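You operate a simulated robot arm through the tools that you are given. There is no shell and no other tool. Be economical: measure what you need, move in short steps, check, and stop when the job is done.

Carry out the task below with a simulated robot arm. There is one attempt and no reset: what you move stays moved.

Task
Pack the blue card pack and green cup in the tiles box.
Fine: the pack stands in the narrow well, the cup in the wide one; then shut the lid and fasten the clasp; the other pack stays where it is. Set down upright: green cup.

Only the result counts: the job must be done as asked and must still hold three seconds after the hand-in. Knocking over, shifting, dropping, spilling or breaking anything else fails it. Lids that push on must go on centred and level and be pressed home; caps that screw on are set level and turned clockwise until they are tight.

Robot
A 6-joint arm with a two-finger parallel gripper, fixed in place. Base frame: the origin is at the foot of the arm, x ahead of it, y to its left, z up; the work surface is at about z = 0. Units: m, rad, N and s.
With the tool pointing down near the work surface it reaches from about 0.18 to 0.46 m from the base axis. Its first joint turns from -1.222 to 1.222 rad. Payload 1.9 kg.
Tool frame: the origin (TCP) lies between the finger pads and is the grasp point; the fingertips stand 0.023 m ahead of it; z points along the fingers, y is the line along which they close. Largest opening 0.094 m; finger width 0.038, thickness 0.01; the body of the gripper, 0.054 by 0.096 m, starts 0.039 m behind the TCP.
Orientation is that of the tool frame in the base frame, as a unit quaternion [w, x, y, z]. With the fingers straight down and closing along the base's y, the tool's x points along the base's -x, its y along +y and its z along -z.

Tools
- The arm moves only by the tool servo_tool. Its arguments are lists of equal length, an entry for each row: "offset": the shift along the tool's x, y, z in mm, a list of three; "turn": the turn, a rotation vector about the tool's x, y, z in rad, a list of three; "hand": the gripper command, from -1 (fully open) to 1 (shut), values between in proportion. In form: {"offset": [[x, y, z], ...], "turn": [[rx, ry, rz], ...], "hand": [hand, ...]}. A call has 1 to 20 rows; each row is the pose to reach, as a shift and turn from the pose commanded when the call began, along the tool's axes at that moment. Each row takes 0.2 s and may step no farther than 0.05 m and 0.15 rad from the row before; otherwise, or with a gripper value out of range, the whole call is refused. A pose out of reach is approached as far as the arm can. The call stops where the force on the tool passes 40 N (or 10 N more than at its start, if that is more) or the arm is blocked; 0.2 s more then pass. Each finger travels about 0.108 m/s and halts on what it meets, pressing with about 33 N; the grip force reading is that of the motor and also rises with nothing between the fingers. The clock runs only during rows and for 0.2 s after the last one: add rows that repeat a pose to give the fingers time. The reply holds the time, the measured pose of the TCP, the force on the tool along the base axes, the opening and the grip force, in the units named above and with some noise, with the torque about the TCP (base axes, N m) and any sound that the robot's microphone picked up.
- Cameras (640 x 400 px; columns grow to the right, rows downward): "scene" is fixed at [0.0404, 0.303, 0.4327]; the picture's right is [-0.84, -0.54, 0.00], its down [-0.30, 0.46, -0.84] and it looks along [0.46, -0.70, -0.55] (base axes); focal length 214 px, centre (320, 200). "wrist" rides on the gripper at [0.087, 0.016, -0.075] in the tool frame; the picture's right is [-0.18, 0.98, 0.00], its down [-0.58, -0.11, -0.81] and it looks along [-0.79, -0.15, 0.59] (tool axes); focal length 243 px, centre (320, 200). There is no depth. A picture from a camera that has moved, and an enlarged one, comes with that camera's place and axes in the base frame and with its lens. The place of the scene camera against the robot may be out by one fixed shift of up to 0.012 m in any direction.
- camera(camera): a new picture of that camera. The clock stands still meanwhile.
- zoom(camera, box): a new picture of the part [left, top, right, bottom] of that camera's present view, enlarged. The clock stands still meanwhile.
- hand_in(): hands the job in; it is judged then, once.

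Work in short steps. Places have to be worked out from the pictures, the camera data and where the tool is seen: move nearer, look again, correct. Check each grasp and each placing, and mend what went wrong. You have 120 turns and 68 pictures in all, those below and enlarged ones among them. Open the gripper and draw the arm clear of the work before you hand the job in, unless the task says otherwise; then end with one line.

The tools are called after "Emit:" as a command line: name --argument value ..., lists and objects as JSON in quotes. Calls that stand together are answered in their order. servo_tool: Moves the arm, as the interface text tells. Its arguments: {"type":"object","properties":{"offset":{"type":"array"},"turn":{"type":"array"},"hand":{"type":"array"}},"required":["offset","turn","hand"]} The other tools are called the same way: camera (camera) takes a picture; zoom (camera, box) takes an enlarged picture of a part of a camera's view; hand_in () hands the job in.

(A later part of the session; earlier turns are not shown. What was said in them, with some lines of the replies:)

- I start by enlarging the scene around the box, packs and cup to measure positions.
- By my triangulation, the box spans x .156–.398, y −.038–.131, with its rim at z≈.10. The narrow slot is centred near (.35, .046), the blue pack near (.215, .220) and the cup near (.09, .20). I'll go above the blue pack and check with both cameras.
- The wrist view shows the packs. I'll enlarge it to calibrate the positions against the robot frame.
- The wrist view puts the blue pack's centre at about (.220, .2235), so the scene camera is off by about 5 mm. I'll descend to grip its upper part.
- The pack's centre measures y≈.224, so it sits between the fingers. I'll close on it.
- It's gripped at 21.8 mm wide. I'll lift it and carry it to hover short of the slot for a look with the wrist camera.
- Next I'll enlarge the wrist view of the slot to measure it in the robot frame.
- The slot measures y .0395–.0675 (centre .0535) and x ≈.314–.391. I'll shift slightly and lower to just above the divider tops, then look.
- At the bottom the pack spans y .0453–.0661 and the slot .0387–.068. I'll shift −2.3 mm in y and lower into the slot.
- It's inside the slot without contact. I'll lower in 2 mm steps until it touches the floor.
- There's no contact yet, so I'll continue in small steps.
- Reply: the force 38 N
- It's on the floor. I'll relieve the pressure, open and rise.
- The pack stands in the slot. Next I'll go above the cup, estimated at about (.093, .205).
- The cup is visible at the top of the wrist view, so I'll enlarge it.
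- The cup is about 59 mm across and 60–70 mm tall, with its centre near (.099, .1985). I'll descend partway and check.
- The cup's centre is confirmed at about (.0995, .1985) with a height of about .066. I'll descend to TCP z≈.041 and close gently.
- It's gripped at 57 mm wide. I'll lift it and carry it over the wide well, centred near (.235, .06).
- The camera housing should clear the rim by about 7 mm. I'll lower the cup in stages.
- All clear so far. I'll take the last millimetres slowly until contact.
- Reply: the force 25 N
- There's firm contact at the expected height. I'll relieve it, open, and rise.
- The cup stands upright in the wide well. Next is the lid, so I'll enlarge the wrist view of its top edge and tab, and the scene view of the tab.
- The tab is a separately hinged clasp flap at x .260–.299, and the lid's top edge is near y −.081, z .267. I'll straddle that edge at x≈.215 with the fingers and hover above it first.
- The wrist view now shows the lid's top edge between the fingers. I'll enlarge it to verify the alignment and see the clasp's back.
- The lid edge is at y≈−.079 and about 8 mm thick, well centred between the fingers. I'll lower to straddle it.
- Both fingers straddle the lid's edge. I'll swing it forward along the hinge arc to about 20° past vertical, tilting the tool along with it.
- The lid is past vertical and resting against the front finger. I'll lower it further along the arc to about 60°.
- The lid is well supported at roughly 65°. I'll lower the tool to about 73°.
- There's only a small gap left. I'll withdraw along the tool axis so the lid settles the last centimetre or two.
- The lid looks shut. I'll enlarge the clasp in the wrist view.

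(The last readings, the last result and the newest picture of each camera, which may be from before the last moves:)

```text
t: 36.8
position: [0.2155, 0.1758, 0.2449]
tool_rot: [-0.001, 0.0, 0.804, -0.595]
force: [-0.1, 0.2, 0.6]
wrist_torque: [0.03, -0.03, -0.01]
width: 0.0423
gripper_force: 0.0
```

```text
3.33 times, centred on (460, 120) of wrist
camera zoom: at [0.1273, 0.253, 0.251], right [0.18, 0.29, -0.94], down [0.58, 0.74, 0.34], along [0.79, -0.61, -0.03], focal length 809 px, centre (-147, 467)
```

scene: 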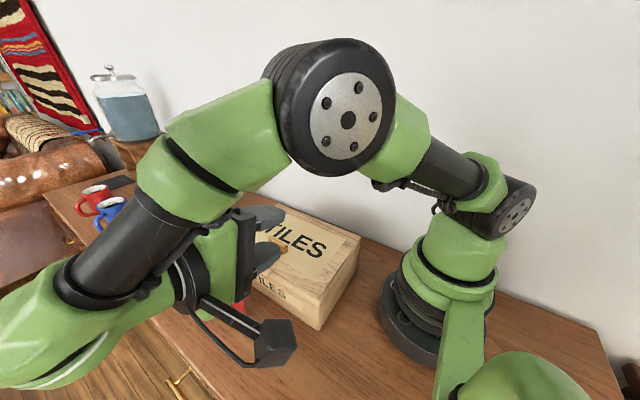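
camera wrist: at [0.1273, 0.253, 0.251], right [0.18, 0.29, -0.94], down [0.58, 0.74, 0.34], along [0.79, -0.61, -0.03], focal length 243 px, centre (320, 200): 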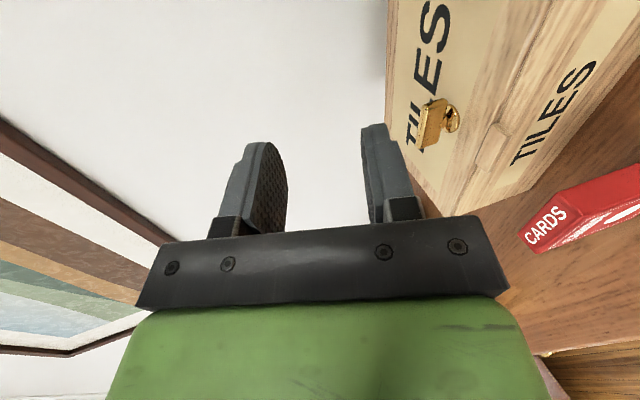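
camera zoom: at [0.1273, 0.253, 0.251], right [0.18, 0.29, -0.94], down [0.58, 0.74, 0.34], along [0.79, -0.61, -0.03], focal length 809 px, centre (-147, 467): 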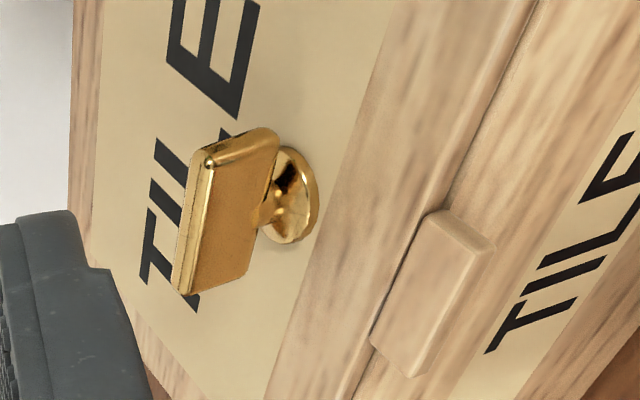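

The clasp is a brass turn-knob standing on the lid near (.275, .105). I'll right the tool and view it from above.

Emit:
servo_tool --offset '[[2, -6, 6], [4, -12, 12], [6, -18, 18], [8, -24, 25], [10, -30, 31], [11, -36, 37], [12, -42, 44], [13, -48, 50], [15, -54, 57], [15, -54, 57]]' --turn '[[-0.142, 0, 0], [-0.284, 0, 0], [-0.426, 0, 0], [-0.568, 0, 0], [-0.71, 0, 0], [-0.852, 0, 0], [-0.994, 0, 0], [-1.136, 0, 0], [-1.275, 0, 0], [-1.275, 0, 0]]' --hand '[0, 0, 0, 0, 0, 0, 0, 0, 0, 0]'

Emit:
camera --camera "wrist"

Emit:
zoom --camera "scene" --box '[200, 170, 380, 340]'

```text
t: 39.0
position: [0.1995, 0.1074, 0.2781]
tool_rot: [0.0, 0.002, 1.0, 0.001]
force: [0.3, 1.1, 0.6]
wrist_torque: [-0.02, -0.02, -0.02]
width: 0.0471
gripper_force: 0.0
```

```text
23 pictures are left
camera wrist: at [0.111, 0.1248, 0.3538], right [0.19, 0.98, 0.0], down [0.58, -0.11, 0.81], along [0.79, -0.15, -0.59], focal length 243 px, centre (320, 200)
```

wrist: 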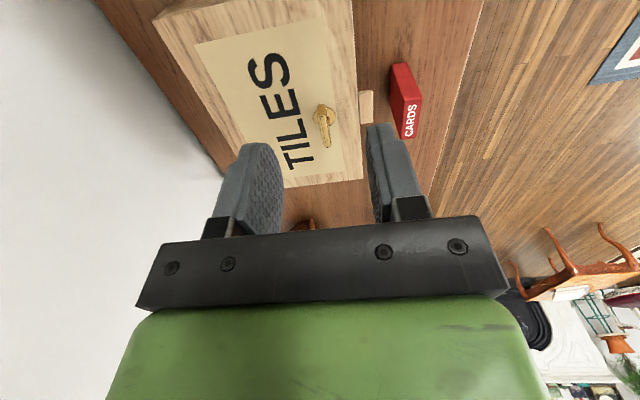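

```text
2.35 times, centred on (290, 255) of scene
camera zoom: at [0.0404, 0.303, 0.4327], right [-0.84, -0.54, 0.0], down [-0.3, 0.46, -0.84], along [0.46, -0.7, -0.55], focal length 505 px, centre (391, 71)
```

zoom: 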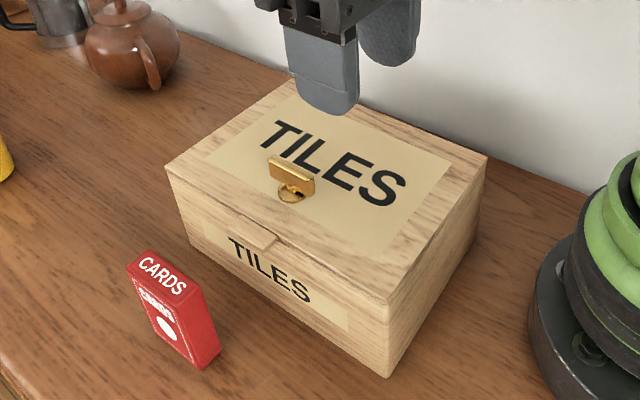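

Now a close-up of the knob in both views.

Emit:
zoom --camera "wrist" --box '[280, 75, 392, 160]'

Emit:
zoom --camera "scene" --box '[290, 220, 350, 265]'

Emit:
zoom --camera "scene" --box '[260, 210, 340, 270]'

```text
4.71 times, centred on (336, 118) of wrist
camera zoom: at [0.111, 0.1248, 0.3538], right [0.19, 0.98, 0.0], down [0.58, -0.11, 0.81], along [0.79, -0.15, -0.59], focal length 1142 px, centre (245, 588)
```

zoom: 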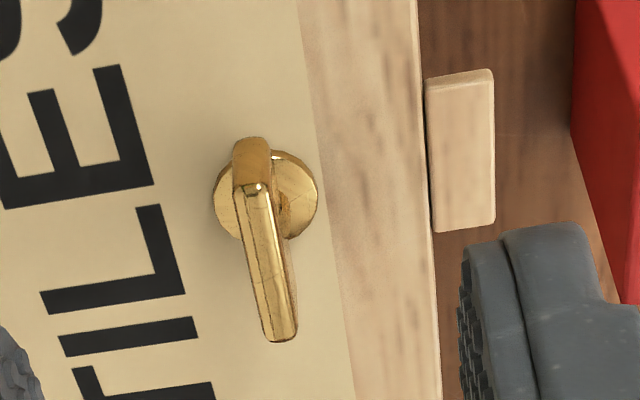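

```text
8.89 times, centred on (320, 242) of scene
camera zoom: at [0.0404, 0.303, 0.4327], right [-0.84, -0.54, 0.0], down [-0.3, 0.46, -0.84], along [0.46, -0.7, -0.55], focal length 1906 px, centre (320, -178)
```

zoom: 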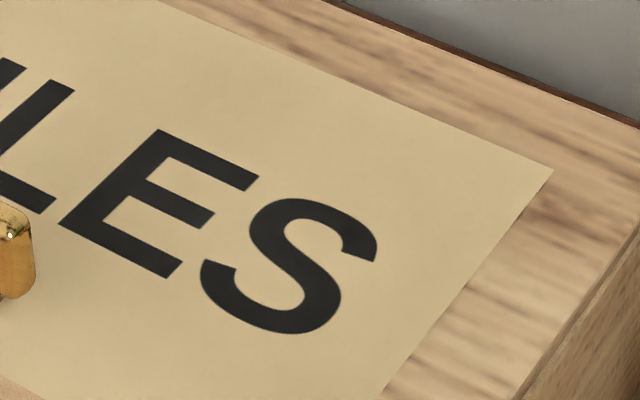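

```text
6.67 times, centred on (300, 240) of scene
camera zoom: at [0.0404, 0.303, 0.4327], right [-0.84, -0.54, 0.0], down [-0.3, 0.46, -0.84], along [0.46, -0.7, -0.55], focal length 1430 px, centre (453, -67)
```

zoom: 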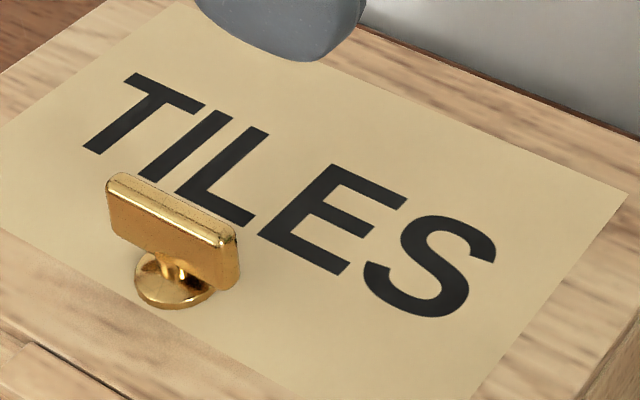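

It's a wing knob with its bar along x, centred near (.277, .099) with its top at z≈.138. Fastening should be a quarter turn. I'll position above it with the fingers closing across the bar.

Emit:
servo_tool --offset '[[-40, -4, 0], [-77.5, -8, 20], [-77.5, -8, 60], [-77.5, -8, 90], [-77.5, -8, 90]]' --turn '[[0, 0, 0], [0, 0, 0], [0, 0, 0], [0, 0, 0], [0, 0, 0]]' --hand '[0, 0, 0, 0, 0]'

Emit:
camera --camera "wrist"

```text
t: 40.2
position: [0.2781, 0.0993, 0.1892]
tool_rot: [0.0, 0.002, 1.0, 0.0]
force: [-0.5, -0.1, 0.0]
wrist_torque: [-0.01, 0.02, -0.04]
width: 0.0471
gripper_force: 0.0
```

```text
18 pictures are left
camera wrist: at [0.1901, 0.1169, 0.2632], right [0.19, 0.98, 0.0], down [0.58, -0.11, 0.81], along [0.79, -0.15, -0.59], focal length 243 px, centre (320, 200)
```

wrist: 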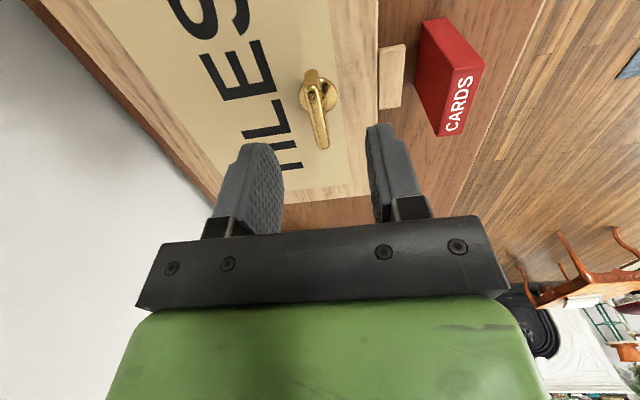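

The bar lies between the fingers. I'll descend to z≈.139 and close on it.

Emit:
servo_tool --offset '[[0, 0, 25], [0, 0, 45], [0, 0, 50], [0, 0, 50], [0, 0, 50], [0, 0, 50], [0, 0, 50]]' --turn '[[0, 0, 0], [0, 0, 0], [0, 0, 0], [0, 0, 0], [0, 0, 0], [0, 0, 0], [0, 0, 0]]' --hand '[0, 0, 0, 0.4, 0.8, 1, 1]'

Emit:
camera --camera "wrist"

```text
t: 41.8
position: [0.2777, 0.0985, 0.14]
tool_rot: [0.0, 0.001, 1.0, 0.0]
force: [0.5, -3.9, -0.2]
wrist_torque: [-0.08, -0.12, -0.02]
width: 0.0114
gripper_force: 32.9
```

```text
17 pictures are left
camera wrist: at [0.1902, 0.1159, 0.2136], right [0.19, 0.98, 0.0], down [0.58, -0.11, 0.81], along [0.79, -0.15, -0.59], focal length 243 px, centre (320, 200)
```

wrist: 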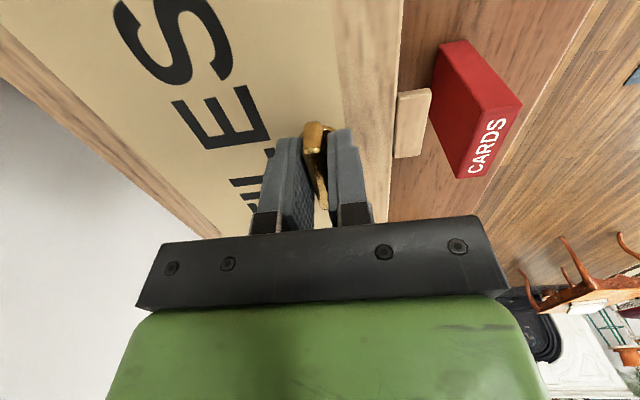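

The knob is gripped. I'll try a gentle clockwise turn of 0.3 rad and read the torque.

Emit:
servo_tool --offset '[[0, -0.7, 0], [0, -0.7, 0], [0, -0.7, 0], [0, -0.7, 0]]' --turn '[[0, 0, 0.1], [0, 0, 0.2], [0, 0, 0.3], [0, 0, 0.3]]' --hand '[1, 1, 1, 1]'

```text
t: 42.8
position: [0.2775, 0.0973, 0.1386]
tool_rot: [-0.001, 0.15, 0.989, 0.001]
force: [-1.0, 4.4, -1.0]
wrist_torque: [-0.06, -0.51, 0.0]
width: 0.0113
gripper_force: 32.9
```

It turned with little torque. I'll continue in steps towards 90°.

Emit:
servo_tool --offset '[[0, 0, 0], [0, 0, 0], [0, 0, 0], [0, 0, 0], [0, 0, 0], [0, 0, 0], [0, 0, 0]]' --turn '[[0, 0, 0.1], [0, 0, 0.2], [0, 0, 0.3], [0, 0, 0.4], [0, 0, 0.5], [0, 0, 0.6], [0, 0, 0.6]]' --hand '[1, 1, 1, 1, 1, 1, 1]'

Emit:
camera --camera "wrist"

```text
t: 44.4
position: [0.2777, 0.0985, 0.1387]
tool_rot: [-0.001, 0.436, 0.9, 0.0]
force: [-2.5, 4.3, -0.1]
wrist_torque: [0.01, 0.0, -0.01]
width: 0.0113
gripper_force: 33.2
```

```text
16 pictures are left
camera wrist: at [0.2358, 0.1769, 0.2139], right [0.89, 0.46, 0.0], down [0.28, -0.52, 0.81], along [0.37, -0.71, -0.59], focal length 243 px, centre (320, 200)
```

wrist: 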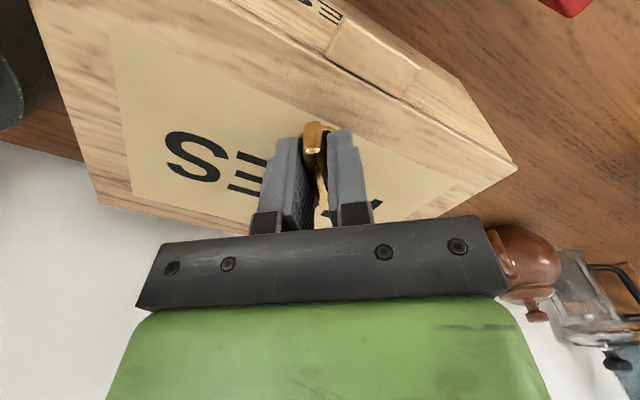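

The knob is following the gripper. I'll complete the quarter turn.

Emit:
servo_tool --offset '[[0, 0, 0], [0, 0, 0], [0, 0, 0], [0, 0, 0], [0, 0, 0], [0, 0, 0], [0, 0, 0], [0, 0, 0]]' --turn '[[0, 0, 0.1], [0, 0, 0.2], [0, 0, 0.3], [0, 0, 0.4], [0, 0, 0.5], [0, 0, 0.6], [0, 0, 0.67], [0, 0, 0.67]]' --hand '[1, 1, 1, 1, 1, 1, 1, 1]'

```text
t: 46.2
position: [0.2771, 0.0981, 0.1394]
tool_rot: [-0.001, 0.708, 0.706, 0.001]
force: [7.2, -0.4, 11.6]
wrist_torque: [-0.56, -0.14, 0.02]
width: 0.0117
gripper_force: 32.7
```

No sound and no stop yet. I'll turn slightly further to see whether there's an end stop.

Emit:
servo_tool --offset '[[0, 0, 0], [0, 0, 0], [0, 0, 0]]' --turn '[[0, 0, 0.05], [0, 0, 0.1], [0, 0, 0.1]]' --hand '[1, 1, 1]'

Emit:
camera --camera "wrist"

```text
t: 47.0
position: [0.2775, 0.0983, 0.1386]
tool_rot: [0.0, 0.742, 0.67, 0.001]
force: [8.3, 3.9, 9.4]
wrist_torque: [0.25, -0.29, 0.58]
width: 0.0123
gripper_force: 33.1
```

```text
15 pictures are left
camera wrist: at [0.3011, 0.1832, 0.2134], right [0.96, -0.28, 0.0], down [-0.17, -0.57, 0.81], along [-0.23, -0.77, -0.59], focal length 243 px, centre (320, 200)
```

wrist: 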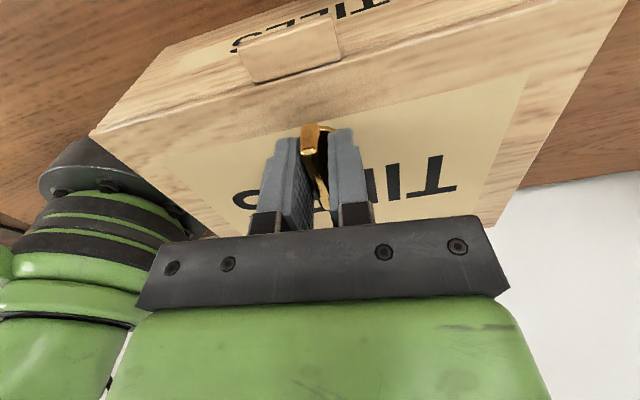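

The torque rose to 0.58 N m, so the knob is at its end stop after a quarter turn. I'll relax slightly, open and rise to inspect.

Emit:
servo_tool --offset '[[0, 0, 0], [0, 0, 0], [0, 0, 0], [0, 0, -30], [0, 0, -70], [0, 0, -110], [0, 0, -110]]' --turn '[[0, 0, -0.05], [0, 0, -0.05], [0, 0, -0.05], [0, 0, -0.05], [0, 0, -0.05], [0, 0, -0.05], [0, 0, -0.05]]' --hand '[1, 0.2, 0, 0, 0, 0, 0]'

Emit:
camera --camera "wrist"

Emit:
zoom --camera "scene" --box '[210, 190, 370, 340]'

```text
t: 48.6
position: [0.2765, 0.0951, 0.2494]
tool_rot: [0.0, 0.725, 0.689, 0.0]
force: [0.9, 0.2, 0.4]
wrist_torque: [0.0, 0.04, -0.02]
width: 0.0469
gripper_force: 0.1
```

```text
14 pictures are left
camera wrist: at [0.2949, 0.1822, 0.3245], right [0.97, -0.23, 0.0], down [-0.14, -0.58, 0.81], along [-0.19, -0.78, -0.59], focal length 243 px, centre (320, 200)
```

wrist: 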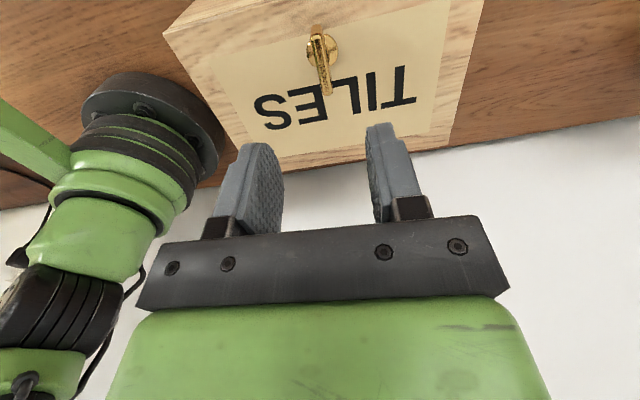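

```text
2.67 times, centred on (290, 265) of scene
camera zoom: at [0.0404, 0.303, 0.4327], right [-0.84, -0.54, 0.0], down [-0.3, 0.46, -0.84], along [0.46, -0.7, -0.55], focal length 572 px, centre (400, 27)
```

zoom: 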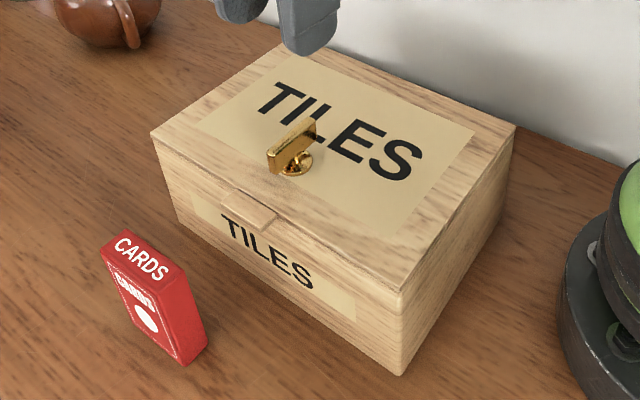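

The bar now points along y. I'll zoom in to check its exact angle and that the lid is flush.

Emit:
zoom --camera "wrist" --box '[270, 10, 390, 110]'

Emit:
zoom --camera "scene" --box '[240, 225, 340, 300]'

```text
4.00 times, centred on (330, 60) of wrist
camera zoom: at [0.2949, 0.1822, 0.3245], right [0.97, -0.23, 0.0], down [-0.14, -0.58, 0.81], along [-0.19, -0.78, -0.59], focal length 970 px, centre (280, 760)
```

zoom: 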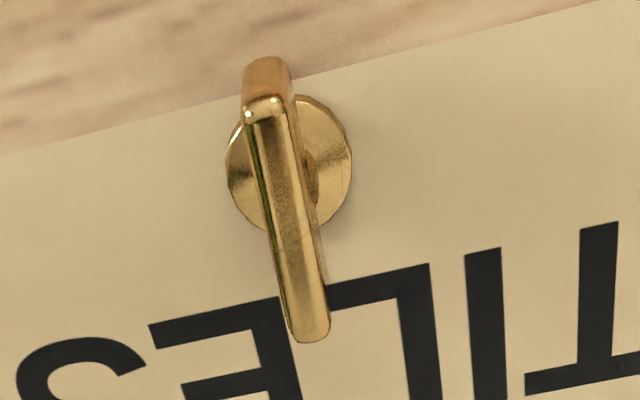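

```text
5.33 times, centred on (290, 262) of scene
camera zoom: at [0.0404, 0.303, 0.4327], right [-0.84, -0.54, 0.0], down [-0.3, 0.46, -0.84], along [0.46, -0.7, -0.55], focal length 1144 px, centre (480, -133)
```

zoom: 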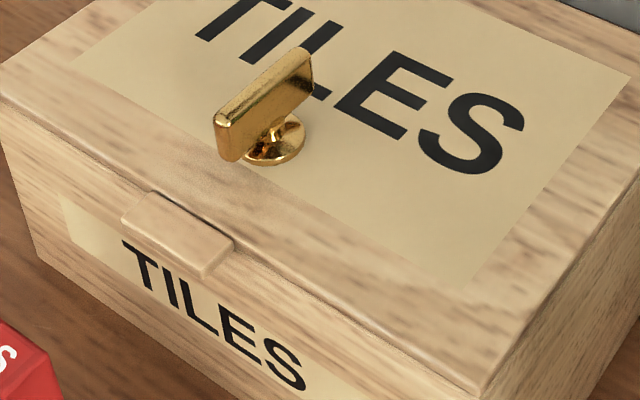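

The bar is square (within about 1°) at its stop, the lid is flush, and the red pack hasn't moved. I'll draw the arm clear.

Emit:
servo_tool --offset '[[0, 0, -40], [0, 0, -80], [0, 0, -120], [0, 0, -120], [0, 0, -120]]' --turn '[[0, 0, 0], [0, 0, 0], [0, 0, 0], [0, 0, 0], [0, 0, 0]]' --hand '[-0.5, -1, -1, -1, -1]'

Emit:
camera --camera "scene"

```text
t: 49.8
position: [0.2762, 0.0974, 0.3695]
tool_rot: [0.0, 0.725, 0.689, 0.0]
force: [0.8, -1.0, -0.7]
wrist_torque: [-0.02, 0.02, 0.07]
width: 0.0939
gripper_force: 0.1
```

```text
10 pictures are left
```

scene: 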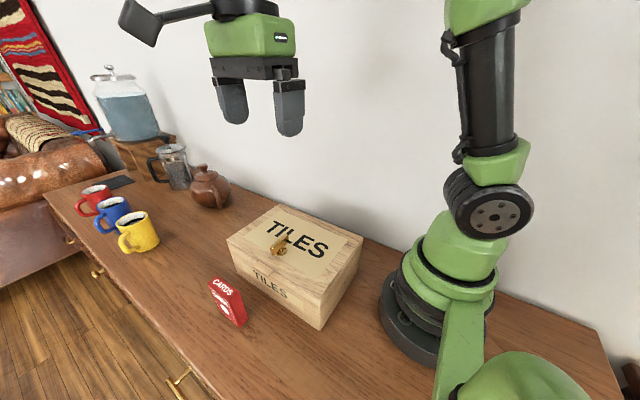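

Everything is in place, the gripper is open and the arm is clear. I'm handing in.

Emit:
hand_in

```text
The job is handed in.
```

The blue card pack stands in the narrow well and the green cup upright in the wide one; the lid is shut, the clasp knob is turned a quarter to its stop (I heard no click and didn't try lifting the lid), and the red pack hasn't moved.
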